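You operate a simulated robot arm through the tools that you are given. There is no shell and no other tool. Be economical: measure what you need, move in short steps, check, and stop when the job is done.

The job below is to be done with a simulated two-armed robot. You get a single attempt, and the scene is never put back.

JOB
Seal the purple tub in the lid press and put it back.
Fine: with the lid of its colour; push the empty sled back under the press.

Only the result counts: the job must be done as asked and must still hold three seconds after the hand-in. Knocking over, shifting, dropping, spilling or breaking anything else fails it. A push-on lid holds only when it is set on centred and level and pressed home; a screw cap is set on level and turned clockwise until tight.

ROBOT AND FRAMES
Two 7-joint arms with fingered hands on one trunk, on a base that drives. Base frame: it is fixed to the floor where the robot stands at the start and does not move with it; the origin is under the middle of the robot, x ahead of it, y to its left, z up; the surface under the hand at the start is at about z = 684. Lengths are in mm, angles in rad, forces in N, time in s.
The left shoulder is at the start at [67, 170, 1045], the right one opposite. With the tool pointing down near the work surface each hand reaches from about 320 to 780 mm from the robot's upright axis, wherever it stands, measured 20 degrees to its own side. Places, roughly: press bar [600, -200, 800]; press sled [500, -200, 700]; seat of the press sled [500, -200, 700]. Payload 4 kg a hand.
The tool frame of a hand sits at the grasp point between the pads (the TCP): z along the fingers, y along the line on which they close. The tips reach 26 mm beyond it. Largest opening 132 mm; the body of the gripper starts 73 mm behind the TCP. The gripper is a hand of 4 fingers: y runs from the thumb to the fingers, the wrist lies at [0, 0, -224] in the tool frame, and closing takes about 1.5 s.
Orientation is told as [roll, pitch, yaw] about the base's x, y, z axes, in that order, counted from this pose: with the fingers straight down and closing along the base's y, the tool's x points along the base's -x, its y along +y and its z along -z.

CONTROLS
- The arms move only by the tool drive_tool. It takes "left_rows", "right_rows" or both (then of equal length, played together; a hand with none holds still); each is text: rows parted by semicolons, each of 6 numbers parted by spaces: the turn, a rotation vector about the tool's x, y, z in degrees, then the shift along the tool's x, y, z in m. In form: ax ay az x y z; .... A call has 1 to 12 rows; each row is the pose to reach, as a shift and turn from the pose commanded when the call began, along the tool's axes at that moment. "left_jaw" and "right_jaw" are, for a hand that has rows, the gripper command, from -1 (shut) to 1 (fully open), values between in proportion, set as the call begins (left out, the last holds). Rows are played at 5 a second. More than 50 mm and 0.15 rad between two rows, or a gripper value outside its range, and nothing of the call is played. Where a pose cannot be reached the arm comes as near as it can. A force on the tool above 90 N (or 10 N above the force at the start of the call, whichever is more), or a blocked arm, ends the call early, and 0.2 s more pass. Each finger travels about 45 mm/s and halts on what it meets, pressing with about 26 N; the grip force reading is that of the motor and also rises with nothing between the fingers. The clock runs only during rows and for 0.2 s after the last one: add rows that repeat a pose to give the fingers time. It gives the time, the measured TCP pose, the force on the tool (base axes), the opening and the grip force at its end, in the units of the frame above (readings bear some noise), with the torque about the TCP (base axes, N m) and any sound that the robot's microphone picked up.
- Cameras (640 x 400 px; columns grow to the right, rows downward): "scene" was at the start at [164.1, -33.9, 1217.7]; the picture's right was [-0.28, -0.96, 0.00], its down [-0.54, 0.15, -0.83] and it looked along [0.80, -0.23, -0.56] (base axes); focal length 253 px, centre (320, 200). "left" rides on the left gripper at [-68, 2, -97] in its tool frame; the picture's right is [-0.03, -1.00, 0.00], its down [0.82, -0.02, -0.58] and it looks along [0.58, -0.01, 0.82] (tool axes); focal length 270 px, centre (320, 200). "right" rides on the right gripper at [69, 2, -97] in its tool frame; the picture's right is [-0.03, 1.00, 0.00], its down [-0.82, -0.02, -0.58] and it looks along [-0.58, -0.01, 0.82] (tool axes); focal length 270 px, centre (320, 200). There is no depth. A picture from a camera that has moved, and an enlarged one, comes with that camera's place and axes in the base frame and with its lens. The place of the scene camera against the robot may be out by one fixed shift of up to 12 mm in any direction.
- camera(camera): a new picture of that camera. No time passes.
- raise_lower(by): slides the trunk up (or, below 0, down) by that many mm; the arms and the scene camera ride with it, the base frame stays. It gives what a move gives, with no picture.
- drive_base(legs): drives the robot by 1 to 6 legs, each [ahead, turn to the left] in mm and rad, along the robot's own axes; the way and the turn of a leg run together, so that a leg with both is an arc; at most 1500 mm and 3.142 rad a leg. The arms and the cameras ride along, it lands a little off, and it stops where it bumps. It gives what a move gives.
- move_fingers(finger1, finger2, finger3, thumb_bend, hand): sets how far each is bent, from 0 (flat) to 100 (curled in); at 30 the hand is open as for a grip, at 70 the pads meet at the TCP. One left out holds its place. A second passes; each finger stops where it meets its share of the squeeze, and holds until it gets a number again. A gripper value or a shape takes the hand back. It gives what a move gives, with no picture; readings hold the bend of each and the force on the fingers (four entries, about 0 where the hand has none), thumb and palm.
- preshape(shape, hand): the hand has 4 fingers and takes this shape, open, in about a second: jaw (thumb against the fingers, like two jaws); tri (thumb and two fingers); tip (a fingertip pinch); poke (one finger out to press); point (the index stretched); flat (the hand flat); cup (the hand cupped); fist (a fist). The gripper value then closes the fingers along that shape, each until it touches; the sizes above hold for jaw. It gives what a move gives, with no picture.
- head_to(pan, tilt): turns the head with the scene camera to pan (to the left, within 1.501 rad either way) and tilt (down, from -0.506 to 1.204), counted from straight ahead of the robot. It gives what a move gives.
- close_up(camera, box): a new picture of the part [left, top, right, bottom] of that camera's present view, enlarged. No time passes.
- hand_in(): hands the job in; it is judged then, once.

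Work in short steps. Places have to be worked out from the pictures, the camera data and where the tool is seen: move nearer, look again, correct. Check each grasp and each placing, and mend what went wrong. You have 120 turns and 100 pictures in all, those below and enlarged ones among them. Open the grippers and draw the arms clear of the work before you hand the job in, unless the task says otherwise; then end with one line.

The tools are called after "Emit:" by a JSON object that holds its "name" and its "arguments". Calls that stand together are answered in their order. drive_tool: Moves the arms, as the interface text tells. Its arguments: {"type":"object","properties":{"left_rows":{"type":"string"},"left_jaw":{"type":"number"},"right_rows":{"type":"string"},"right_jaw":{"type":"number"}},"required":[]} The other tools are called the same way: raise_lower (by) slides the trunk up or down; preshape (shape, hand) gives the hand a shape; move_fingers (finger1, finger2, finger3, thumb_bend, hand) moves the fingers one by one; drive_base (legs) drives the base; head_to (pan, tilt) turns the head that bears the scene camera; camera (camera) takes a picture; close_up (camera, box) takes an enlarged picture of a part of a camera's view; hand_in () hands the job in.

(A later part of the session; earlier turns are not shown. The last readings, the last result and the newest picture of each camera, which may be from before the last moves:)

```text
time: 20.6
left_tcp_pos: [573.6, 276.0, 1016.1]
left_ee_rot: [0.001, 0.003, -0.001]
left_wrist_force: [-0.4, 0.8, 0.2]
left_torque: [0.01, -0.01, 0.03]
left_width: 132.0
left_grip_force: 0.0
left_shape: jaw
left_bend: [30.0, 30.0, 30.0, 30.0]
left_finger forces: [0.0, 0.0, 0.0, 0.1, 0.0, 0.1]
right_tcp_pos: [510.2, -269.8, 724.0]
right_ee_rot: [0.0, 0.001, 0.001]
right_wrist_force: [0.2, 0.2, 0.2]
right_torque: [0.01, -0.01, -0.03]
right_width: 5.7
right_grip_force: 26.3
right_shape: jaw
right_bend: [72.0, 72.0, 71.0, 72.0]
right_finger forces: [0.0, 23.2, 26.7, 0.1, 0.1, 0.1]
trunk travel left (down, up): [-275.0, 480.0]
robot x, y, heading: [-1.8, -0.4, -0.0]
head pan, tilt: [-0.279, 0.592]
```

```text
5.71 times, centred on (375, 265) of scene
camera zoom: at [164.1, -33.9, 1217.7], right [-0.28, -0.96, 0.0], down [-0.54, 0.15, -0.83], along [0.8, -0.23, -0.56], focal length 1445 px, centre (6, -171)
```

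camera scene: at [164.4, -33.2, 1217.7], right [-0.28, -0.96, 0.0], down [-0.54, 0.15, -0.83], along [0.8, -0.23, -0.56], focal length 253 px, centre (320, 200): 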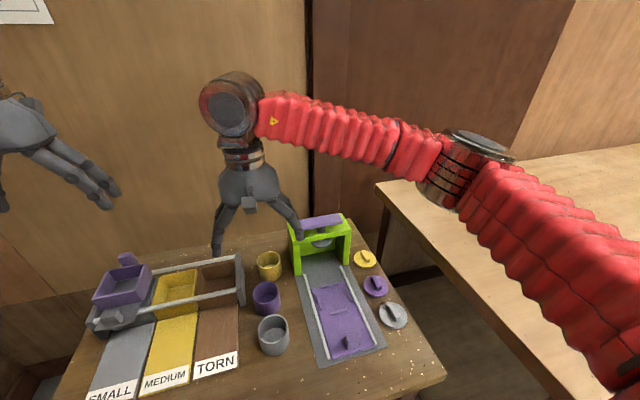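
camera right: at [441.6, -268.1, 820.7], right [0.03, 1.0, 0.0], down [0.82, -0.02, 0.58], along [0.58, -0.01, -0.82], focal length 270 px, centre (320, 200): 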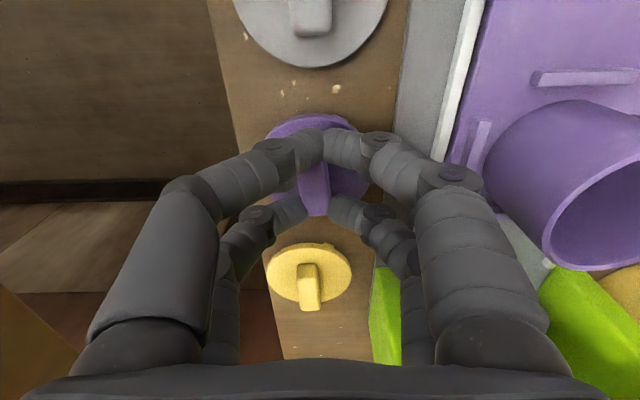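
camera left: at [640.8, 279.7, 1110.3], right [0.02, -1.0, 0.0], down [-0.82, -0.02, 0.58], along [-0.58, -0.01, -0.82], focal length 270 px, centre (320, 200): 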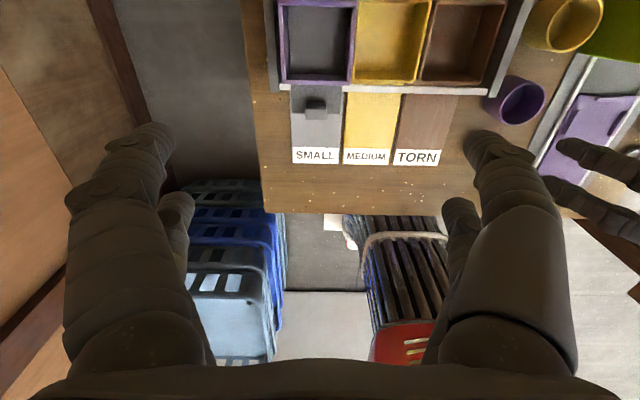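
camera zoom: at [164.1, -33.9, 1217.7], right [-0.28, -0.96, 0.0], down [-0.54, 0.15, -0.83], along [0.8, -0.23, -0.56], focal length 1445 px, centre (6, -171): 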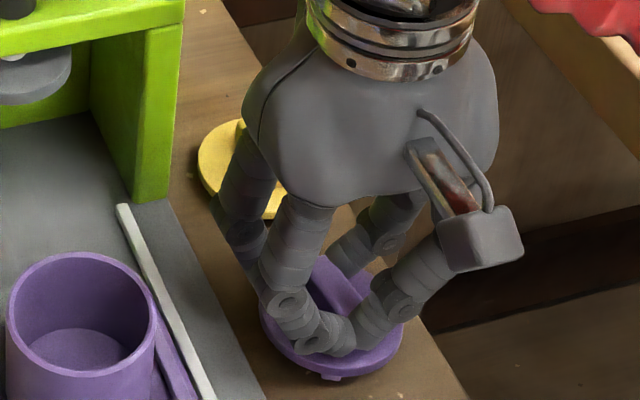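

The front digits met past the handle's end – not a good grip. I open, lift and try the "tip" shape to see where its tips meet.

Emit:
{"name": "drive_tool", "arguments": {"right_rows": "0 0 0 0 0 0; 0 0 0 0 0 0; 0 0 0 0 0 0; 0 0 0 0 0 0; 0 0 0 0 0 0; 0 0 0 0 0 -0.03; 0 0 0 0 0 -0.07; 0 0 0 0 0 -0.07", "right_jaw": 0}}

Emit:
{"name": "preshape", "arguments": {"hand": "right", "shape": "tip"}}

Emit:
{"name": "camera", "arguments": {"camera": "right"}}

Emit:
{"name": "close_up", "arguments": {"camera": "scene", "box": [330, 190, 420, 300]}}

```text
time: 22.4
left_tcp_pos: [573.1, 277.4, 1015.9]
left_ee_rot: [0.0, 0.002, 0.0]
left_wrist_force: [0.0, 0.6, 0.1]
left_torque: [0.0, 0.01, 0.02]
left_width: 131.7
left_grip_force: 0.2
left_shape: jaw
left_bend: [30.0, 30.0, 30.0, 30.0]
left_finger forces: [0.0, 0.1, 0.1, 0.0, 0.0, 0.0]
right_tcp_pos: [511.9, -271.1, 792.5]
right_ee_rot: [0.0, 0.003, 0.001]
right_wrist_force: [-0.2, 1.0, 0.6]
right_torque: [0.02, -0.06, 0.01]
right_width: 65.5
right_grip_force: 0.0
right_shape: jaw
right_bend: [73.0, 73.0, 73.0, 70.0]
right_finger forces: [0.0, 0.1, 0.0, 0.1, 0.1, 0.1]
trunk travel left (down, up): [-275.0, 480.0]
robot x, y, heading: [0.4, -2.1, 0.002]
head pan, tilt: [-0.279, 0.592]
```

```text
time: 23.3
left_tcp_pos: [573.2, 275.9, 1015.8]
left_ee_rot: [0.0, 0.002, 0.001]
left_wrist_force: [-0.6, -0.3, -0.3]
left_torque: [-0.03, -0.03, -0.01]
left_width: 131.9
left_grip_force: 0.0
left_shape: jaw
left_bend: [30.0, 30.0, 30.0, 30.0]
left_finger forces: [0.0, 0.1, 0.1, 0.0, 0.0, 0.1]
right_tcp_pos: [511.0, -270.9, 792.9]
right_ee_rot: [0.001, 0.0, -0.001]
right_wrist_force: [0.5, -0.3, -0.4]
right_torque: [0.01, 0.0, 0.0]
right_width: 131.7
right_grip_force: 0.1
right_shape: tip
right_bend: [30.0, 30.0, 30.0, 30.0]
right_finger forces: [0.0, 0.0, 0.0, 0.0, 0.1, 0.1]
trunk travel left (down, up): [-275.0, 480.0]
robot x, y, heading: [-3.1, -0.4, -0.001]
head pan, tilt: [-0.279, 0.592]
```

```text
65 pictures are left
camera right: at [443.1, -268.3, 890.4], right [0.03, 1.0, 0.0], down [0.82, -0.02, 0.58], along [0.58, -0.01, -0.82], focal length 270 px, centre (320, 200)
```

right: 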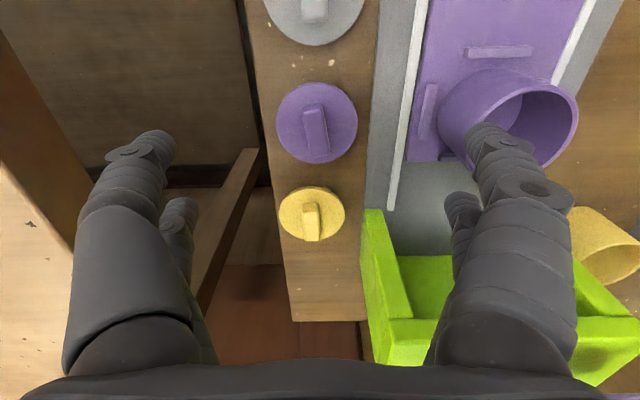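

```text
3.64 times, centred on (375, 245) of scene
camera zoom: at [164.1, -33.9, 1217.7], right [-0.28, -0.96, 0.0], down [-0.54, 0.15, -0.83], along [0.8, -0.23, -0.56], focal length 920 px, centre (120, 36)
```

zoom: 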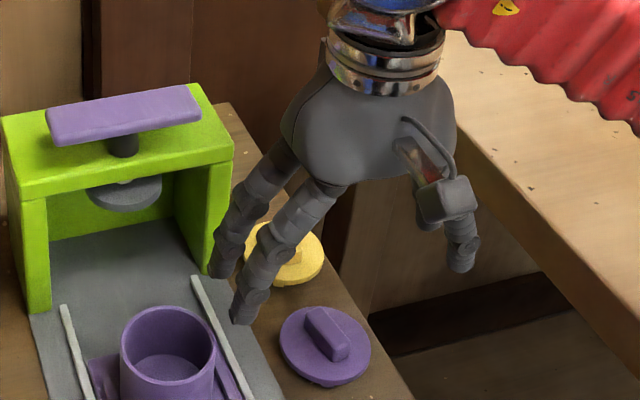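

The lid only turned a few degrees. I close the tip shape in the air to see the geometry.

Emit:
{"name": "drive_tool", "arguments": {"right_rows": "0 0 0 0 0 0; 0 0 0 0 0 0; 0 0 0 0 0 0; 0 0 0 0 0 0; 0 0 0 0 0 0; 0 0 0 0 0 0; 0 0 0 0 0 0; 0 0 0 0 0 0; 0 0 0 0 0 0", "right_jaw": -0.75}}

Emit:
{"name": "camera", "arguments": {"camera": "right"}}

Emit:
{"name": "close_up", "arguments": {"camera": "scene", "box": [330, 190, 420, 300]}}

```text
time: 25.3
left_tcp_pos: [572.8, 275.6, 1014.7]
left_ee_rot: [0.0, 0.002, 0.0]
left_wrist_force: [-0.2, -0.1, 0.6]
left_torque: [0.0, 0.01, -0.02]
left_width: 131.9
left_grip_force: 0.0
left_shape: jaw
left_bend: [30.0, 30.0, 30.0, 30.0]
left_finger forces: [0.1, 0.0, 0.0, 0.0, 0.1, 0.0]
right_tcp_pos: [511.5, -269.9, 793.1]
right_ee_rot: [0.0, -0.001, -0.002]
right_wrist_force: [-1.2, -0.8, -0.5]
right_torque: [0.0, 0.0, 0.04]
right_width: 16.7
right_grip_force: 0.1
right_shape: tip
right_bend: [72.0, 72.0, 72.0, 70.0]
right_finger forces: [0.1, 0.0, 0.0, 0.0, 0.0, 0.0]
trunk travel left (down, up): [-275.0, 480.0]
robot x, y, heading: [-0.4, -3.7, 0.003]
head pan, tilt: [-0.279, 0.592]
```

```text
63 pictures are left
camera right: at [443.2, -268.2, 890.4], right [0.03, 1.0, 0.0], down [0.82, -0.02, 0.58], along [0.58, -0.01, -0.82], focal length 270 px, centre (320, 200)
```

right: 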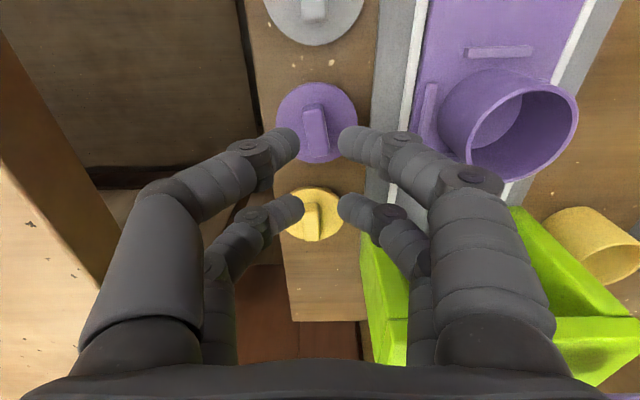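

```text
3.64 times, centred on (375, 245) of scene
camera zoom: at [164.1, -33.9, 1217.7], right [-0.28, -0.96, 0.0], down [-0.54, 0.15, -0.83], along [0.8, -0.23, -0.56], focal length 920 px, centre (120, 36)
```

zoom: 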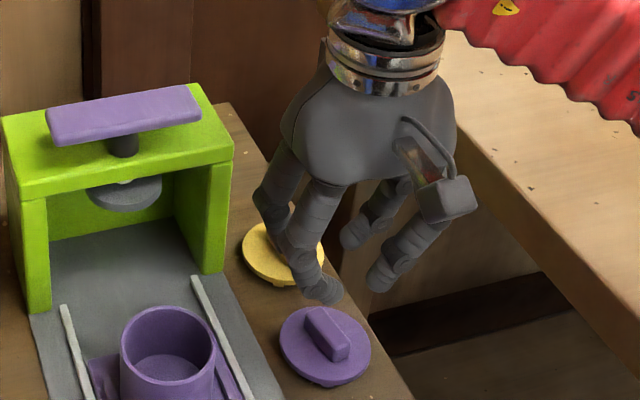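

Both pairs sit ±18 mm off centre, at the ends of the handle. I'll instead put the front pair on the handle. First a close look at the handle's present yaw and place.

Emit:
{"name": "close_up", "arguments": {"camera": "right", "box": [260, 60, 380, 180]}}

```text
3.33 times, centred on (320, 120) of right
camera zoom: at [443.2, -268.2, 890.4], right [0.03, 1.0, 0.0], down [0.82, -0.02, 0.58], along [0.58, -0.01, -0.82], focal length 901 px, centre (320, 467)
```

zoom: 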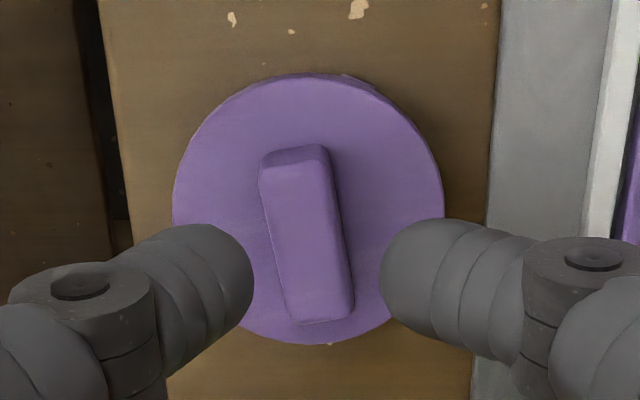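

Handle yaw ≈7.5°, lid centre ≈[511,-271.5]. I yaw to match, shift 13.5 mm forward so that the front pair grips the handle, and descend.

Emit:
{"name": "drive_tool", "arguments": {"right_rows": "0 0 -7.5 -0.0135 0 0; 0 0 -7.5 -0.0135 0 0.02; 0 0 -7.5 -0.0135 0 0.04; 0 0 -7.5 -0.0135 0 0.06; 0 0 -7.5 -0.0135 0 0.069; 0 0 -7.5 -0.0135 0 0.069", "right_jaw": -0.3}}

Emit:
{"name": "camera", "arguments": {"camera": "right"}}

```text
time: 26.7
left_tcp_pos: [572.7, 276.7, 1015.6]
left_ee_rot: [-0.001, 0.002, -0.001]
left_wrist_force: [-0.9, 0.8, -0.4]
left_torque: [0.03, -0.01, 0.0]
left_width: 132.1
left_grip_force: 0.1
left_shape: jaw
left_bend: [30.0, 30.0, 30.0, 30.0]
left_finger forces: [0.0, 0.0, 0.0, 0.0, 0.0, 0.0]
right_tcp_pos: [524.2, -270.1, 724.2]
right_ee_rot: [0.0, 0.0, 0.132]
right_wrist_force: [0.6, 0.3, -1.1]
right_torque: [0.03, -0.04, -0.03]
right_width: 46.0
right_grip_force: 0.0
right_shape: tip
right_bend: [73.0, 73.0, 73.0, 70.0]
right_finger forces: [0.0, 0.0, 0.1, 0.0, 0.0, 0.0]
trunk travel left (down, up): [-275.0, 480.0]
robot x, y, heading: [-6.0, -0.1, -0.0]
head pan, tilt: [-0.279, 0.592]
```

```text
60 pictures are left
camera right: at [456.0, -277.9, 822.1], right [-0.11, 0.99, 0.0], down [0.81, 0.09, 0.58], along [0.57, 0.06, -0.82], focal length 270 px, centre (320, 200)
```

right: 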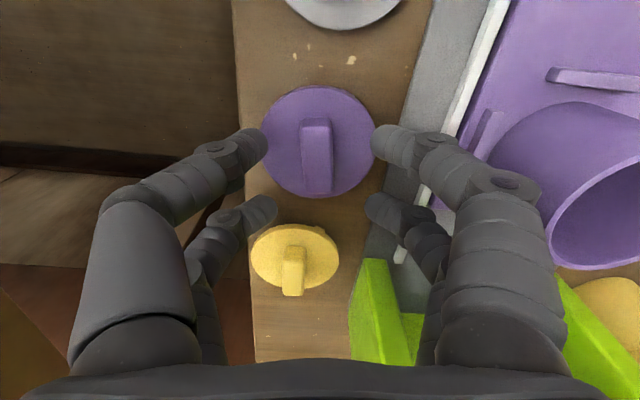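

Front tips now flank the middle of the handle. Close.

Emit:
{"name": "drive_tool", "arguments": {"right_rows": "0 0 0 0 0 0; 0 0 0 0 0 0; 0 0 0 0 0 0; 0 0 0 0 0 0; 0 0 0 0 0 0; 0 0 0 0 0 0; 0 0 0 0 0 0", "right_jaw": -1}}

Emit:
{"name": "camera", "arguments": {"camera": "right"}}

Emit:
{"name": "close_up", "arguments": {"camera": "scene", "box": [340, 230, 410, 300]}}

```text
time: 28.3
left_tcp_pos: [573.3, 276.8, 1015.3]
left_ee_rot: [0.001, 0.0, 0.0]
left_wrist_force: [-0.7, 0.2, 0.8]
left_torque: [-0.02, -0.04, -0.01]
left_width: 131.9
left_grip_force: 0.1
left_shape: jaw
left_bend: [30.0, 30.0, 30.0, 30.0]
left_finger forces: [0.0, 0.1, 0.0, 0.1, 0.0, 0.0]
right_tcp_pos: [523.5, -270.5, 724.4]
right_ee_rot: [0.0, 0.001, 0.131]
right_wrist_force: [-0.6, 0.6, 0.6]
right_torque: [0.01, -0.01, -0.03]
right_width: 2.4
right_grip_force: 25.7
right_shape: tip
right_bend: [72.0, 61.0, 61.0, 70.0]
right_finger forces: [22.9, 0.1, 0.0, 0.0, 22.9, 0.0]
trunk travel left (down, up): [-275.0, 480.0]
robot x, y, heading: [2.0, 3.1, 0.001]
head pan, tilt: [-0.279, 0.592]
```

```text
59 pictures are left
camera right: at [456.0, -278.0, 822.3], right [-0.11, 0.99, 0.0], down [0.81, 0.09, 0.58], along [0.57, 0.06, -0.82], focal length 270 px, centre (320, 200)
```

right: 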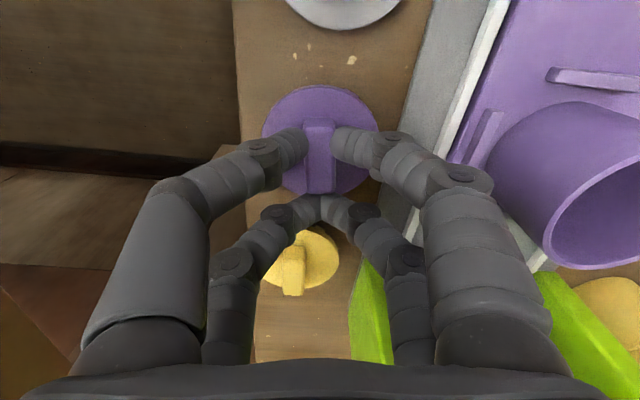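

```text
5.71 times, centred on (375, 265) of scene
camera zoom: at [164.1, -33.9, 1217.7], right [-0.28, -0.96, 0.0], down [-0.54, 0.15, -0.83], along [0.8, -0.23, -0.56], focal length 1445 px, centre (6, -171)
```

zoom: 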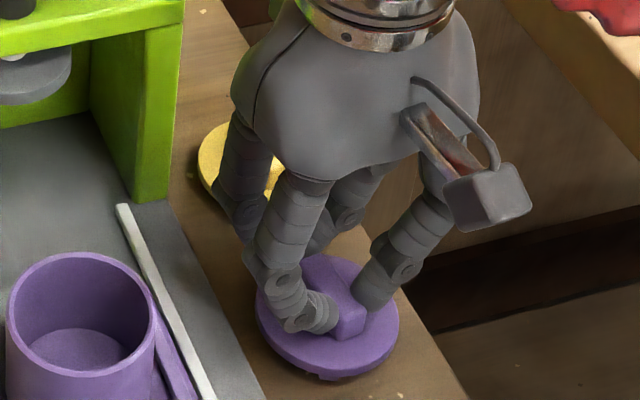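

Finger 1 and thumb grip the handle at 23 N each. Lift 40 mm and check level.

Emit:
{"name": "drive_tool", "arguments": {"right_rows": "0 0 0 0 0 -0.01; 0 0 0 0 0 -0.025; 0 0 0 0 0 -0.04; 0 0 0 0 0 -0.04"}}

Emit:
{"name": "camera", "arguments": {"camera": "right"}}

Emit:
{"name": "close_up", "arguments": {"camera": "scene", "box": [340, 220, 410, 290]}}

```text
time: 29.3
left_tcp_pos: [573.3, 277.5, 1015.8]
left_ee_rot: [0.001, 0.002, 0.0]
left_wrist_force: [-0.3, 0.2, -0.5]
left_torque: [-0.02, 0.01, -0.02]
left_width: 131.8
left_grip_force: 0.0
left_shape: jaw
left_bend: [30.0, 30.0, 30.0, 30.0]
left_finger forces: [0.0, 0.0, 0.0, 0.0, 0.0, 0.0]
right_tcp_pos: [522.8, -270.6, 766.3]
right_ee_rot: [0.0, 0.0, 0.131]
right_wrist_force: [-0.2, 0.3, -0.8]
right_torque: [0.03, 0.04, 0.0]
right_width: 2.1
right_grip_force: 25.5
right_shape: tip
right_bend: [72.0, 61.0, 61.0, 70.0]
right_finger forces: [23.0, 0.0, 0.0, 0.1, 22.8, 0.0]
trunk travel left (down, up): [-275.0, 480.0]
robot x, y, heading: [2.1, 1.7, 0.0]
head pan, tilt: [-0.279, 0.592]
```

```text
57 pictures are left
camera right: at [455.7, -278.0, 863.0], right [-0.11, 0.99, 0.0], down [0.81, 0.09, 0.58], along [0.57, 0.06, -0.82], focal length 270 px, centre (320, 200)
```

right: 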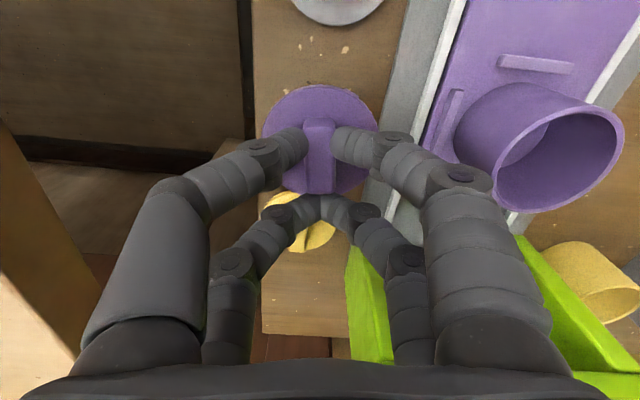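

```text
5.71 times, centred on (375, 255) of scene
camera zoom: at [164.1, -33.9, 1217.7], right [-0.28, -0.96, 0.0], down [-0.54, 0.15, -0.83], along [0.8, -0.23, -0.56], focal length 1445 px, centre (6, -114)
```

zoom: 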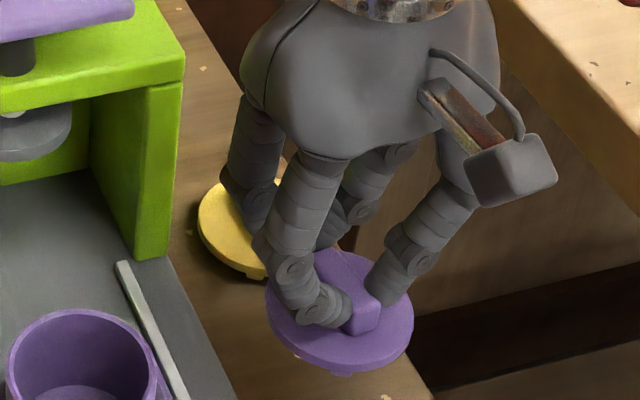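

The lid hangs level, its centre ≈14 mm behind the TCP. I carry it above the tub (≈[502,-158.5]) at clearance height.

Emit:
{"name": "drive_tool", "arguments": {"right_rows": "0 0 0 0 0 -0.02; 0 0 0 0 0 -0.039; 0 0 0 -0.002 0.028 -0.039; 0 0 0 -0.004 0.056 -0.039; 0 0 0 -0.006 0.085 -0.039; 0 0 0 -0.008 0.1128 -0.039; 0 0 0 -0.008 0.1128 -0.039"}}

Emit:
{"name": "camera", "arguments": {"camera": "right"}}

Emit:
{"name": "close_up", "arguments": {"camera": "scene", "box": [290, 220, 370, 310]}}

Emit:
{"name": "close_up", "arguments": {"camera": "left", "box": [480, 0, 640, 160]}}

```text
time: 30.9
left_tcp_pos: [573.6, 276.3, 1015.8]
left_ee_rot: [0.0, 0.0, 0.0]
left_wrist_force: [-0.1, -0.1, -0.2]
left_torque: [0.02, 0.04, -0.02]
left_width: 132.0
left_grip_force: 0.0
left_shape: jaw
left_bend: [30.0, 30.0, 30.0, 30.0]
left_finger forces: [0.1, 0.0, 0.0, 0.1, 0.1, 0.0]
right_tcp_pos: [517.3, -157.2, 804.5]
right_ee_rot: [0.0, 0.001, 0.13]
right_wrist_force: [-1.1, -0.8, 0.4]
right_torque: [0.01, 0.04, 0.0]
right_width: 2.2
right_grip_force: 26.2
right_shape: tip
right_bend: [72.0, 61.0, 61.0, 70.0]
right_finger forces: [22.9, 0.0, 0.0, 0.0, 23.0, 0.0]
trunk travel left (down, up): [-275.0, 480.0]
robot x, y, heading: [1.8, -3.9, -0.001]
head pan, tilt: [-0.279, 0.592]
```

```text
55 pictures are left
camera right: at [449.8, -163.5, 901.4], right [-0.11, 0.99, 0.0], down [0.81, 0.09, 0.58], along [0.57, 0.06, -0.82], focal length 270 px, centre (320, 200)
```

right: 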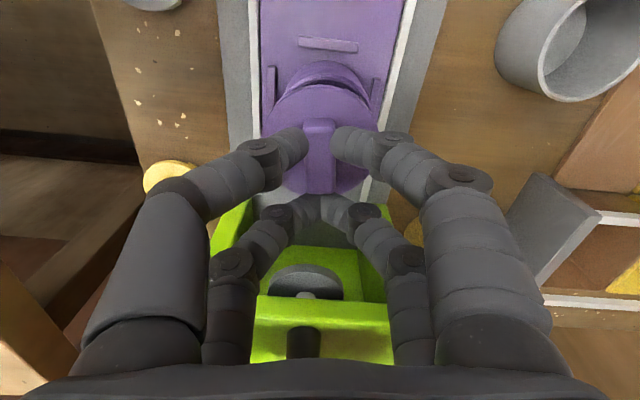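

```text
4.44 times, centred on (330, 265) of scene
camera zoom: at [164.1, -33.8, 1217.7], right [-0.28, -0.96, 0.0], down [-0.54, 0.15, -0.83], along [0.8, -0.23, -0.56], focal length 1124 px, centre (276, -89)
```

zoom: 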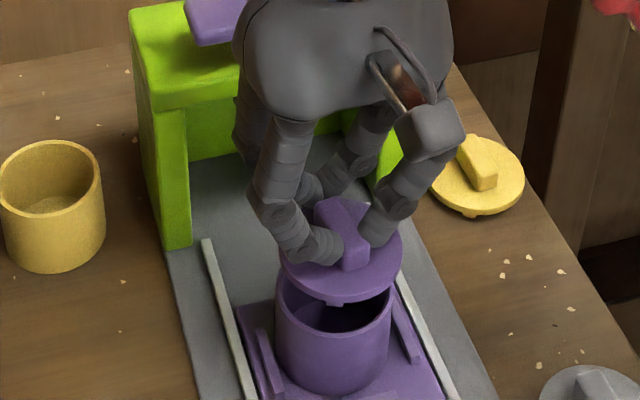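

```text
2.50 times, centred on (560, 80) of left
camera zoom: at [640.5, 278.9, 1110.8], right [0.03, -1.0, 0.0], down [-0.82, -0.02, 0.58], along [-0.58, -0.01, -0.82], focal length 676 px, centre (-280, 500)
```

zoom: 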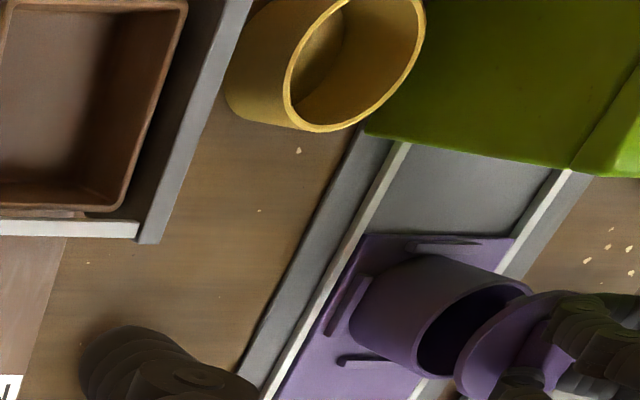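

I enlarge the right and scene views to compare the lid and the rim.

Emit:
{"name": "close_up", "arguments": {"camera": "right", "box": [260, 40, 380, 200]}}

Emit:
{"name": "close_up", "arguments": {"camera": "scene", "box": [312, 256, 352, 306]}}

```text
2.50 times, centred on (320, 120) of right
camera zoom: at [449.8, -163.5, 901.4], right [-0.11, 0.99, 0.0], down [0.81, 0.09, 0.58], along [0.57, 0.06, -0.82], focal length 676 px, centre (320, 400)
```

zoom: 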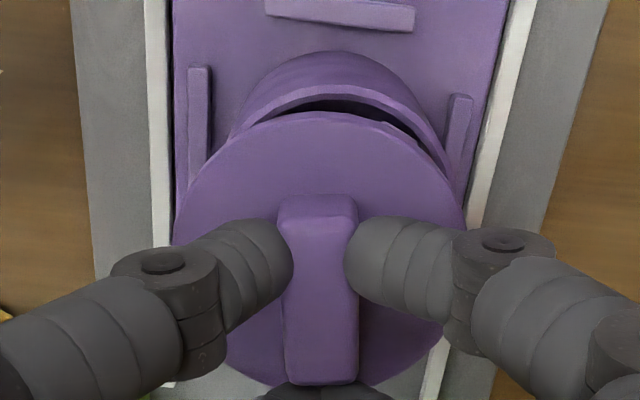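

```text
8.00 times, centred on (332, 281) of scene
camera zoom: at [164.1, -33.8, 1217.7], right [-0.28, -0.96, 0.0], down [-0.54, 0.15, -0.83], along [0.8, -0.23, -0.56], focal length 2023 px, centre (224, -448)
```

zoom: 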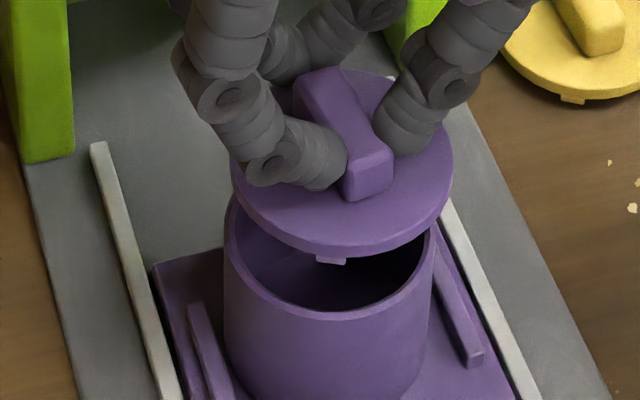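

Both views say the lid needs ≈+2 mm in y and x is within ±3. I shift slightly and lower 11 mm to compare at closer range.

Emit:
{"name": "drive_tool", "arguments": {"right_rows": "0 0 0 0.0012 0.0023 0.005; 0 0 0 0.0012 0.0023 0.011; 0 0 0 0.0012 0.0023 0.011"}}

Emit:
{"name": "close_up", "arguments": {"camera": "right", "box": [260, 40, 380, 200]}}

Emit:
{"name": "close_up", "arguments": {"camera": "scene", "box": [312, 256, 352, 306]}}

Emit:
{"name": "close_up", "arguments": {"camera": "left", "box": [560, 30, 640, 110]}}

```text
time: 31.7
left_tcp_pos: [573.2, 276.7, 1016.3]
left_ee_rot: [0.0, 0.001, -0.001]
left_wrist_force: [0.2, -0.2, 0.0]
left_torque: [0.02, -0.06, -0.01]
left_width: 132.0
left_grip_force: 0.0
left_shape: jaw
left_bend: [30.0, 30.0, 30.0, 30.0]
left_finger forces: [0.1, 0.0, 0.0, 0.0, 0.1, 0.1]
right_tcp_pos: [515.9, -155.5, 793.6]
right_ee_rot: [-0.001, 0.0, 0.132]
right_wrist_force: [0.4, 1.0, -0.3]
right_torque: [0.01, 0.0, 0.02]
right_width: 2.2
right_grip_force: 26.2
right_shape: tip
right_bend: [72.0, 61.0, 61.0, 70.0]
right_finger forces: [23.2, 0.0, 0.0, 0.0, 23.0, 0.1]
trunk travel left (down, up): [-275.0, 480.0]
robot x, y, heading: [-0.4, -1.7, -0.003]
head pan, tilt: [-0.279, 0.592]
```

```text
2.50 times, centred on (320, 120) of right
camera zoom: at [447.7, -162.1, 890.0], right [-0.11, 0.99, 0.0], down [0.81, 0.09, 0.58], along [0.57, 0.06, -0.82], focal length 676 px, centre (320, 400)
```

zoom: 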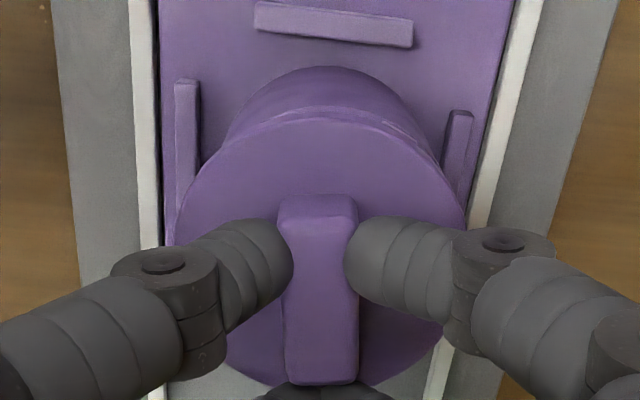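

```text
8.00 times, centred on (332, 281) of scene
camera zoom: at [164.1, -33.9, 1217.7], right [-0.28, -0.96, 0.0], down [-0.54, 0.15, -0.83], along [0.8, -0.23, -0.56], focal length 2023 px, centre (224, -448)
```

zoom: 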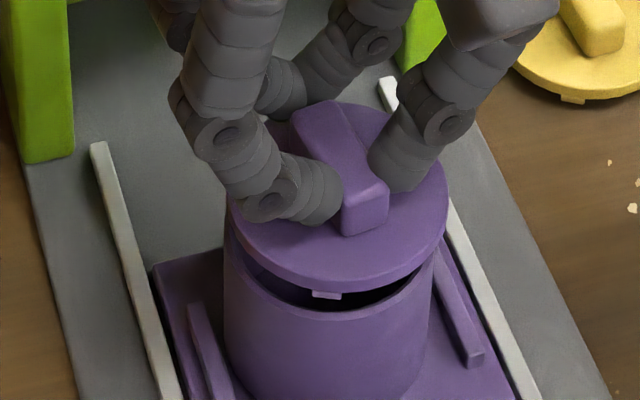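

```text
5.00 times, centred on (600, 70) of left
camera zoom: at [640.6, 278.8, 1110.8], right [0.03, -1.0, 0.0], down [-0.82, -0.02, 0.58], along [-0.58, -0.01, -0.82], focal length 1351 px, centre (-1080, 850)
```

zoom: 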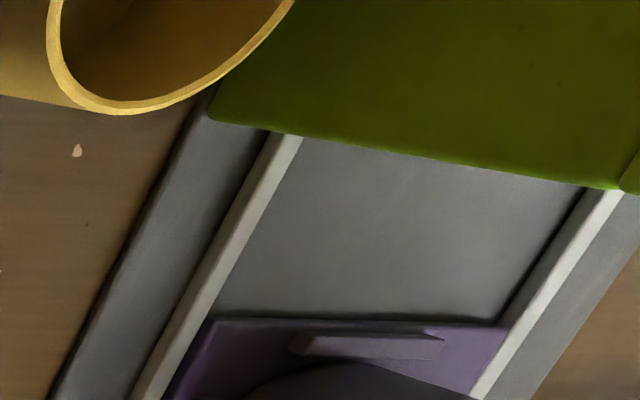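

Remaining offset ≈(-0.7,+2.0). I apply it, lower 3 mm and look again.

Emit:
{"name": "drive_tool", "arguments": {"right_rows": "0 0 0 0.0004 0.002 0.001; 0 0 0 0.0004 0.002 0.003; 0 0 0 0.0004 0.002 0.003"}}

Emit:
{"name": "close_up", "arguments": {"camera": "right", "box": [260, 40, 380, 200]}}

Emit:
{"name": "close_up", "arguments": {"camera": "scene", "box": [312, 256, 352, 306]}}

```text
time: 32.5
left_tcp_pos: [572.4, 276.2, 1015.0]
left_ee_rot: [-0.001, 0.0, -0.001]
left_wrist_force: [0.5, 0.3, -0.5]
left_torque: [0.0, -0.01, 0.02]
left_width: 132.1
left_grip_force: 0.1
left_shape: jaw
left_bend: [30.0, 30.0, 30.0, 30.0]
left_finger forces: [0.0, 0.1, 0.0, 0.0, 0.0, 0.0]
right_tcp_pos: [514.6, -153.5, 789.4]
right_ee_rot: [-0.001, 0.001, 0.131]
right_wrist_force: [-0.4, -0.2, -0.5]
right_torque: [-0.02, 0.02, 0.01]
right_width: 2.3
right_grip_force: 26.2
right_shape: tip
right_bend: [72.0, 61.0, 61.0, 70.0]
right_finger forces: [23.0, 0.0, 0.0, 0.0, 23.0, 0.0]
trunk travel left (down, up): [-275.0, 480.0]
robot x, y, heading: [0.8, -1.7, -0.003]
head pan, tilt: [-0.279, 0.592]
```

```text
2.50 times, centred on (320, 120) of right
camera zoom: at [447.0, -160.6, 886.8], right [-0.11, 0.99, 0.0], down [0.81, 0.09, 0.58], along [0.57, 0.06, -0.82], focal length 676 px, centre (320, 400)
```

zoom: 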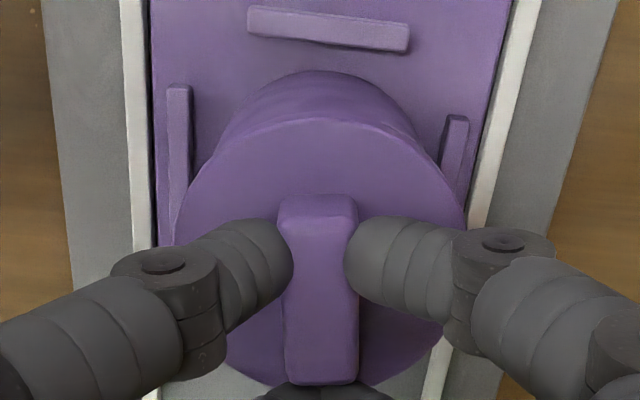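

```text
8.00 times, centred on (332, 281) of scene
camera zoom: at [164.1, -33.9, 1217.7], right [-0.28, -0.96, 0.0], down [-0.54, 0.15, -0.83], along [0.8, -0.23, -0.56], focal length 2023 px, centre (224, -448)
```

zoom: 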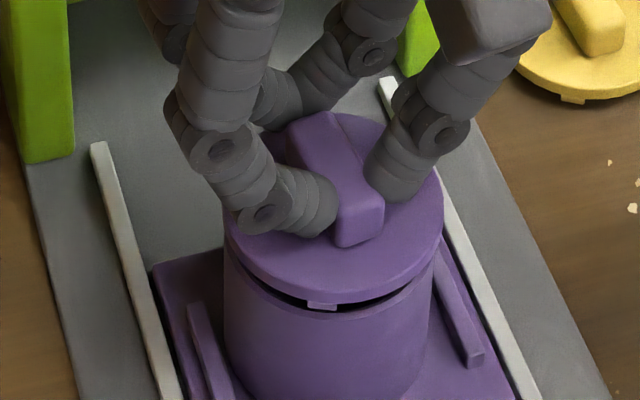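

Scene view shows lateral alignment good. I enlarge the near edge in the hand view to settle the rest.

Emit:
{"name": "close_up", "arguments": {"camera": "right", "box": [290, 60, 350, 100]}}

Emit:
{"name": "close_up", "arguments": {"camera": "scene", "box": [320, 275, 350, 305]}}

```text
10.00 times, centred on (320, 80) of right
camera zoom: at [447.0, -160.6, 886.8], right [-0.11, 0.99, 0.0], down [0.81, 0.09, 0.58], along [0.57, 0.06, -0.82], focal length 2703 px, centre (320, 1400)
```

zoom: 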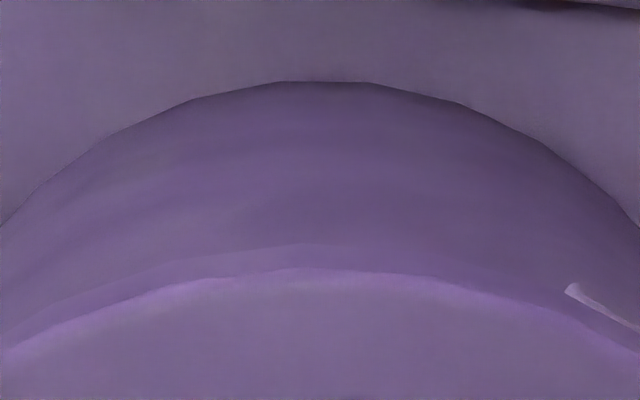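

```text
13.33 times, centred on (335, 290) of scene
camera zoom: at [164.1, -33.9, 1217.7], right [-0.28, -0.96, 0.0], down [-0.54, 0.15, -0.83], along [0.8, -0.23, -0.56], focal length 3372 px, centre (120, -1000)
```

zoom: 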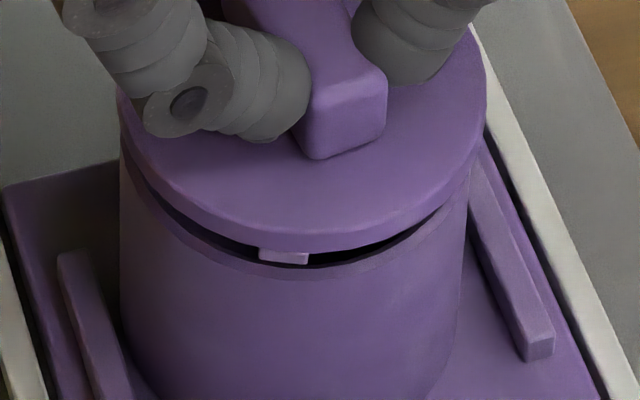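

Both views agree within about 1 mm. I nudge +0.5 mm in y and lower in small steps until contact.

Emit:
{"name": "drive_tool", "arguments": {"right_rows": "0 0 0 0 0.0005 0.001; 0 0 0 0 0.0005 0.002; 0 0 0 0 0.0005 0.003; 0 0 0 0 0.0005 0.004; 0 0 0 0 0.0005 0.004"}}

Emit:
{"name": "close_up", "arguments": {"camera": "scene", "box": [320, 275, 350, 305]}}

```text
time: 33.7
left_tcp_pos: [573.3, 276.3, 1014.6]
left_ee_rot: [-0.001, 0.003, 0.0]
left_wrist_force: [-0.7, 0.2, 0.3]
left_torque: [0.01, 0.02, 0.03]
left_width: 131.9
left_grip_force: 0.0
left_shape: jaw
left_bend: [30.0, 30.0, 30.0, 30.0]
left_finger forces: [0.0, 0.0, 0.0, 0.0, 0.0, 0.1]
right_tcp_pos: [514.9, -152.3, 785.8]
right_ee_rot: [0.001, 0.002, 0.13]
right_wrist_force: [-0.5, -0.3, -0.2]
right_torque: [0.0, 0.0, 0.0]
right_width: 2.2
right_grip_force: 25.6
right_shape: tip
right_bend: [72.0, 61.0, 61.0, 70.0]
right_finger forces: [23.1, 0.1, 0.0, 0.1, 23.0, 0.1]
trunk travel left (down, up): [-275.0, 480.0]
robot x, y, heading: [-1.9, -1.5, 0.003]
head pan, tilt: [-0.279, 0.592]
```

```text
13.33 times, centred on (335, 290) of scene
camera zoom: at [164.1, -33.9, 1217.7], right [-0.28, -0.96, 0.0], down [-0.54, 0.15, -0.83], along [0.8, -0.23, -0.56], focal length 3372 px, centre (120, -1000)
```

zoom: 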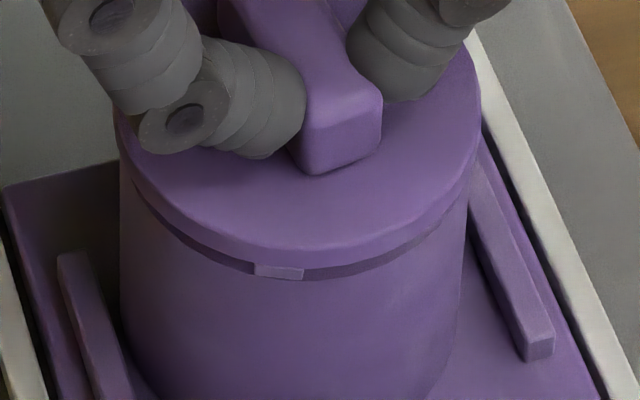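

Still no contact, alignment stays good. Lower further.

Emit:
{"name": "drive_tool", "arguments": {"right_rows": "0 0 0 0 0.0003 0.001; 0 0 0 0 0.0003 0.002; 0 0 0 0 0.0003 0.003; 0 0 0 0 0.0003 0.003"}}

Emit:
{"name": "close_up", "arguments": {"camera": "scene", "box": [320, 275, 350, 305]}}

Emit:
{"name": "close_up", "arguments": {"camera": "right", "box": [260, 40, 380, 200]}}

```text
time: 34.7
left_tcp_pos: [572.9, 277.4, 1014.9]
left_ee_rot: [0.0, 0.001, 0.0]
left_wrist_force: [0.3, -0.9, 1.1]
left_torque: [0.01, -0.01, 0.0]
left_width: 132.0
left_grip_force: 0.1
left_shape: jaw
left_bend: [30.0, 30.0, 30.0, 30.0]
left_finger forces: [0.0, 0.0, 0.1, 0.0, 0.0, 0.0]
right_tcp_pos: [515.0, -151.3, 781.9]
right_ee_rot: [-0.001, 0.002, 0.13]
right_wrist_force: [-0.3, 0.8, 0.0]
right_torque: [0.03, -0.02, 0.02]
right_width: 2.4
right_grip_force: 25.8
right_shape: tip
right_bend: [72.0, 61.0, 61.0, 70.0]
right_finger forces: [23.1, 0.0, 0.0, 0.1, 23.0, 0.0]
trunk travel left (down, up): [-275.0, 480.0]
robot x, y, heading: [-2.3, -0.2, 0.002]
head pan, tilt: [-0.279, 0.592]
```

```text
13.33 times, centred on (335, 290) of scene
camera zoom: at [164.1, -33.9, 1217.7], right [-0.28, -0.96, 0.0], down [-0.54, 0.15, -0.83], along [0.8, -0.23, -0.56], focal length 3372 px, centre (120, -1000)
```

zoom: 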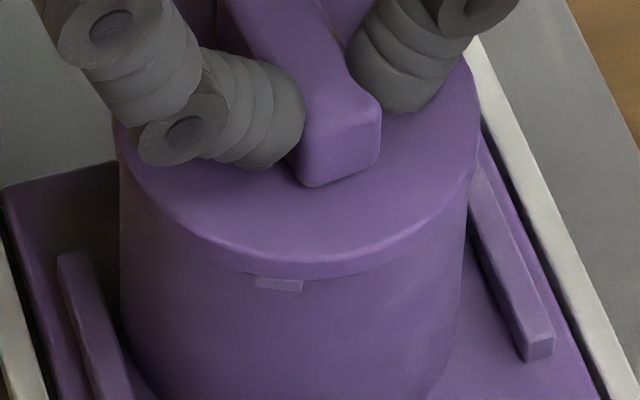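

```text
2.50 times, centred on (320, 120) of right
camera zoom: at [447.1, -159.9, 879.8], right [-0.11, 0.99, 0.0], down [0.81, 0.09, 0.58], along [0.57, 0.06, -0.82], focal length 676 px, centre (320, 400)
```

zoom: 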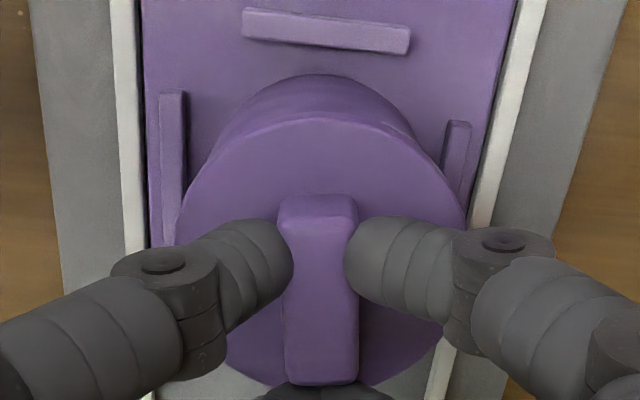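

Lid bottom is at rim height. Continue gently down 3 mm.

Emit:
{"name": "drive_tool", "arguments": {"right_rows": "0 0 0 0 0 0.001; 0 0 0 0 0 0.002; 0 0 0 0 0 0.002"}}

```text
time: 35.5
left_tcp_pos: [572.8, 275.9, 1014.9]
left_ee_rot: [0.0, 0.0, -0.001]
left_wrist_force: [-0.1, 0.8, 1.0]
left_torque: [-0.02, -0.01, 0.0]
left_width: 132.0
left_grip_force: 0.0
left_shape: jaw
left_bend: [30.0, 30.0, 30.0, 30.0]
left_finger forces: [0.1, 0.1, 0.0, 0.0, 0.1, 0.0]
right_tcp_pos: [515.9, -153.8, 782.0]
right_ee_rot: [0.0, -0.001, 0.131]
right_wrist_force: [0.6, -0.3, 7.2]
right_torque: [-0.04, 0.12, 0.01]
right_width: 2.5
right_grip_force: 26.3
right_shape: tip
right_bend: [72.0, 61.0, 61.0, 71.0]
right_finger forces: [25.0, 0.0, 0.1, 0.0, 25.2, 0.0]
trunk travel left (down, up): [-275.0, 480.0]
robot x, y, heading: [3.2, 2.5, -0.002]
head pan, tilt: [-0.279, 0.592]
```

Contact 7 N right at the lid's centre. I release the handle gently and look.

Emit:
{"name": "drive_tool", "arguments": {"right_rows": "0 0 0 0 0 0; 0 0 0 0 0 0; 0 0 0 0 0 0; 0 0 0 0 0 0; 0 0 0 0 0 0; 0 0 0 0 0 0", "right_jaw": -0.3}}

Emit:
{"name": "close_up", "arguments": {"camera": "scene", "box": [320, 275, 350, 305]}}

Emit:
{"name": "camera", "arguments": {"camera": "right"}}

```text
time: 36.9
left_tcp_pos: [574.3, 275.8, 1015.2]
left_ee_rot: [-0.002, 0.001, 0.0]
left_wrist_force: [0.4, 0.5, 0.2]
left_torque: [0.0, -0.03, 0.0]
left_width: 131.9
left_grip_force: 0.1
left_shape: jaw
left_bend: [30.0, 30.0, 30.0, 30.0]
left_finger forces: [0.0, 0.0, 0.1, 0.0, 0.0, 0.0]
right_tcp_pos: [514.8, -152.4, 780.6]
right_ee_rot: [0.0, 0.0, 0.13]
right_wrist_force: [0.1, -0.4, -0.3]
right_torque: [0.03, 0.0, 0.04]
right_width: 46.0
right_grip_force: 0.1
right_shape: tip
right_bend: [74.0, 74.0, 74.0, 70.0]
right_finger forces: [0.0, 0.0, 0.1, 0.0, 0.1, 0.0]
trunk travel left (down, up): [-275.0, 480.0]
robot x, y, heading: [0.5, -2.4, -0.001]
head pan, tilt: [-0.279, 0.592]
```

```text
13.33 times, centred on (335, 290) of scene
camera zoom: at [164.1, -33.9, 1217.7], right [-0.28, -0.96, 0.0], down [-0.54, 0.15, -0.83], along [0.8, -0.23, -0.56], focal length 3372 px, centre (120, -1000)
```

zoom: 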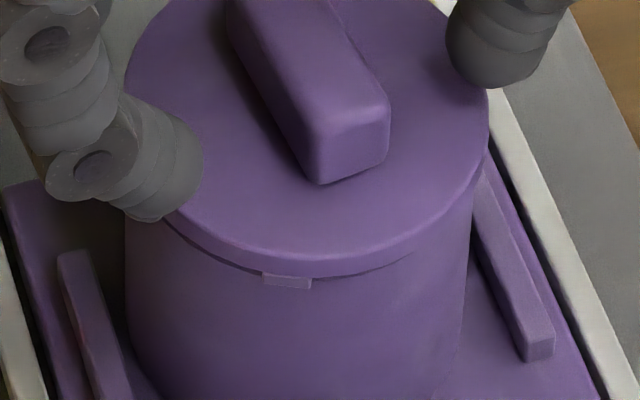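

```text
39 pictures are left
camera right: at [446.7, -159.9, 877.8], right [-0.11, 0.99, 0.0], down [0.81, 0.09, 0.58], along [0.57, 0.06, -0.82], focal length 270 px, centre (320, 200)
```

right: 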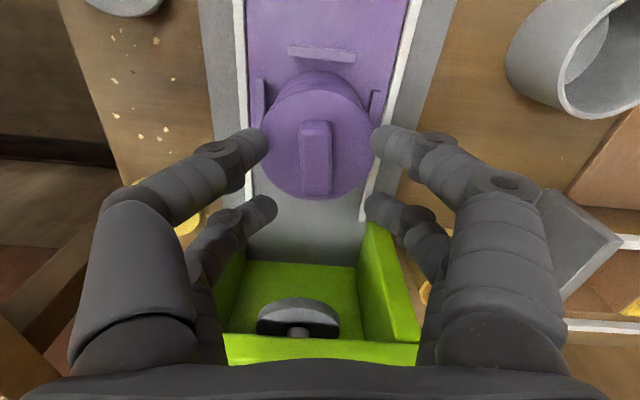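

The lid rests on the rim, about centred. I raise the hand clear and inspect.

Emit:
{"name": "drive_tool", "arguments": {"right_rows": "0 0 0 0 0 -0.02; 0 0 0 0 0 -0.05; 0 0 0 0 0 -0.09; 0 0 0 0 0 -0.09"}}

Emit:
{"name": "close_up", "arguments": {"camera": "scene", "box": [315, 265, 350, 300]}}

Emit:
{"name": "close_up", "arguments": {"camera": "right", "box": [270, 40, 370, 160]}}

```text
time: 37.9
left_tcp_pos: [573.1, 276.2, 1015.9]
left_ee_rot: [0.0, 0.001, 0.0]
left_wrist_force: [0.1, -0.3, -0.1]
left_torque: [0.01, 0.04, -0.03]
left_width: 131.9
left_grip_force: 0.0
left_shape: jaw
left_bend: [30.0, 30.0, 30.0, 30.0]
left_finger forces: [0.1, 0.0, 0.1, 0.1, 0.0, 0.0]
right_tcp_pos: [515.2, -153.8, 870.8]
right_ee_rot: [0.0, 0.002, 0.132]
right_wrist_force: [-0.1, 0.1, 0.2]
right_torque: [0.01, -0.01, 0.02]
right_width: 45.5
right_grip_force: 0.1
right_shape: tip
right_bend: [74.0, 74.0, 74.0, 70.0]
right_finger forces: [0.1, 0.0, 0.1, 0.0, 0.0, 0.0]
trunk travel left (down, up): [-275.0, 480.0]
robot x, y, heading: [2.8, 1.3, -0.001]
head pan, tilt: [-0.279, 0.592]
```

```text
11.43 times, centred on (332, 282) of scene
camera zoom: at [164.4, -33.9, 1217.6], right [-0.28, -0.96, 0.0], down [-0.54, 0.15, -0.83], along [0.8, -0.23, -0.56], focal length 2890 px, centre (177, -743)
```

zoom: 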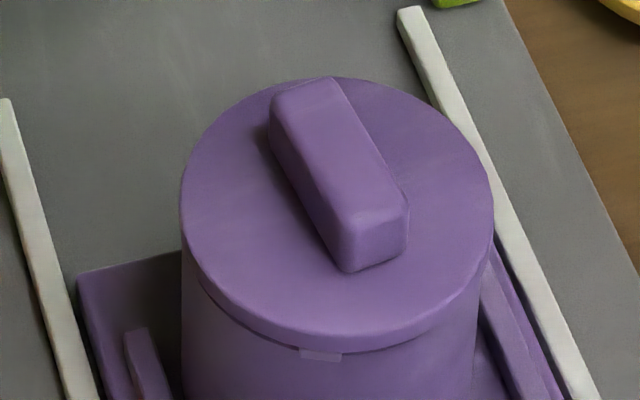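

```text
3.33 times, centred on (320, 100) of right
camera zoom: at [447.3, -159.9, 967.6], right [-0.11, 0.99, 0.0], down [0.81, 0.09, 0.58], along [0.57, 0.06, -0.82], focal length 901 px, centre (320, 533)
```

zoom: 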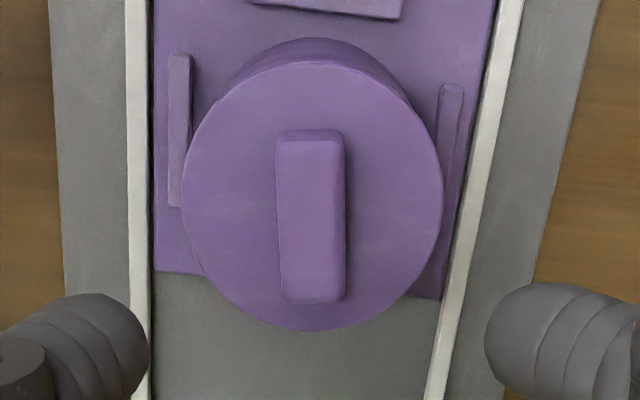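

Lid is level on the rim, within ~1 mm of centred. Next: grip the sled knob (≈[394,-157]) with the rear digit pair; I move above it and look.

Emit:
{"name": "drive_tool", "arguments": {"right_rows": "0 0 2 0.035 0.004 0; 0 0 4 0.07 0.008 0; 0 0 6 0.105 0.012 0; 0 0 7.5 0.1382 0.015 0.01; 0 0 7.5 0.1382 0.015 0.045; 0 0 7.5 0.1382 0.015 0.08; 0 0 7.5 0.1382 0.015 0.08"}}

Emit:
{"name": "camera", "arguments": {"camera": "right"}}

Emit:
{"name": "close_up", "arguments": {"camera": "scene", "box": [270, 200, 430, 380]}}

```text
time: 39.5
left_tcp_pos: [573.3, 276.6, 1016.4]
left_ee_rot: [-0.001, 0.002, 0.0]
left_wrist_force: [-0.9, 0.4, 1.1]
left_torque: [0.02, 0.03, 0.01]
left_width: 131.8
left_grip_force: 0.1
left_shape: jaw
left_bend: [30.0, 30.0, 30.0, 30.0]
left_finger forces: [0.0, 0.0, 0.1, 0.0, 0.0, 0.1]
right_tcp_pos: [378.0, -157.7, 787.7]
right_ee_rot: [0.0, -0.001, 0.0]
right_wrist_force: [0.5, -0.4, -0.4]
right_torque: [0.02, -0.06, 0.0]
right_width: 45.7
right_grip_force: 0.1
right_shape: tip
right_bend: [74.0, 74.0, 74.0, 70.0]
right_finger forces: [0.0, 0.0, 0.0, 0.1, 0.0, 0.1]
right hand out of reach, approached as far as the arm can: row 4, 5
trunk travel left (down, up): [-275.0, 480.0]
robot x, y, heading: [-0.7, -0.0, 0.003]
head pan, tilt: [-0.279, 0.592]
```

```text
36 pictures are left
camera right: at [308.8, -154.6, 886.3], right [0.02, 1.0, 0.0], down [0.82, -0.02, 0.58], along [0.58, -0.01, -0.82], focal length 270 px, centre (320, 200)
```

right: 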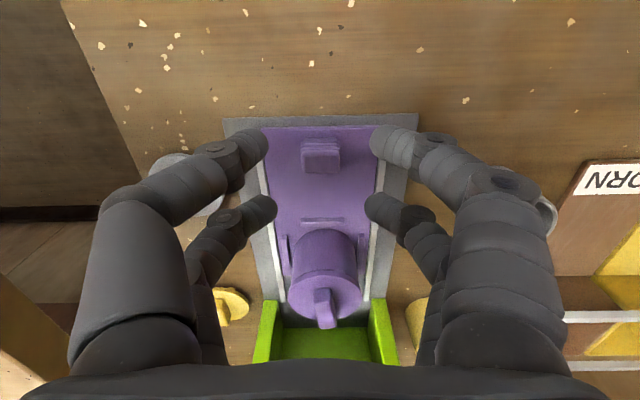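

```text
2.22 times, centred on (350, 290) of scene
camera zoom: at [164.0, -34.0, 1217.8], right [-0.28, -0.96, 0.0], down [-0.54, 0.15, -0.83], along [0.8, -0.23, -0.56], focal length 562 px, centre (253, 0)
```

zoom: 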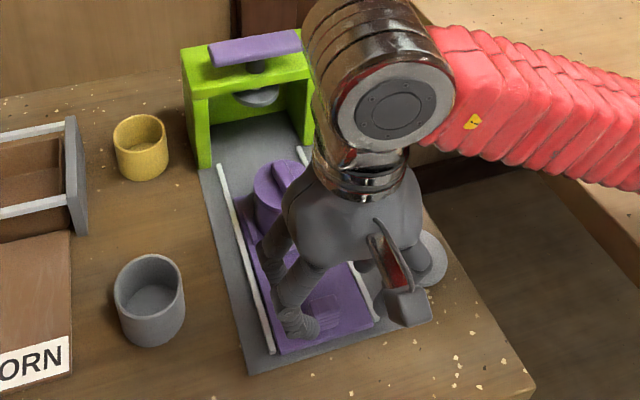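

Knob centre ≈[395,-155.5], 27 mm wide. I grip it with the front pair: TCP to ≈[414,-155.5,727].

Emit:
{"name": "drive_tool", "arguments": {"right_rows": "0 0 0 -0.018 0.001 0; 0 0 0 -0.036 0.002 0.015; 0 0 0 -0.036 0.002 0.04; 0 0 0 -0.036 0.002 0.061; 0 0 0 -0.036 0.002 0.061", "right_jaw": -0.15}}

Emit:
{"name": "camera", "arguments": {"camera": "right"}}

```text
time: 40.7
left_tcp_pos: [572.8, 277.1, 1015.8]
left_ee_rot: [0.0, 0.001, -0.001]
left_wrist_force: [0.1, 0.5, 0.9]
left_torque: [0.01, -0.01, -0.02]
left_width: 131.8
left_grip_force: 0.1
left_shape: jaw
left_bend: [30.0, 30.0, 30.0, 30.0]
left_finger forces: [0.0, 0.0, 0.0, 0.0, 0.0, 0.0]
right_tcp_pos: [412.9, -154.0, 729.6]
right_ee_rot: [0.0, -0.002, -0.001]
right_wrist_force: [-0.5, -0.1, 0.5]
right_torque: [-0.01, -0.02, 0.02]
right_width: 55.6
right_grip_force: 0.0
right_shape: tip
right_bend: [73.0, 73.0, 73.0, 70.0]
right_finger forces: [0.0, 0.0, 0.0, 0.0, 0.0, 0.0]
trunk travel left (down, up): [-275.0, 480.0]
robot x, y, heading: [0.4, 0.2, 0.001]
head pan, tilt: [-0.279, 0.592]
```

```text
34 pictures are left
camera right: at [343.8, -152.3, 825.9], right [0.03, 1.0, 0.0], down [0.82, -0.02, 0.58], along [0.58, -0.01, -0.82], focal length 270 px, centre (320, 200)
```

right: 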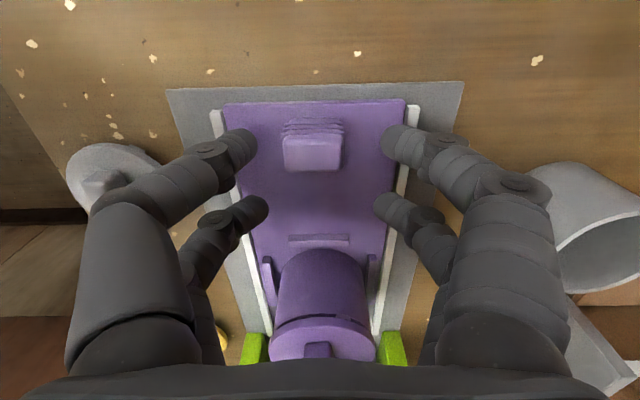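

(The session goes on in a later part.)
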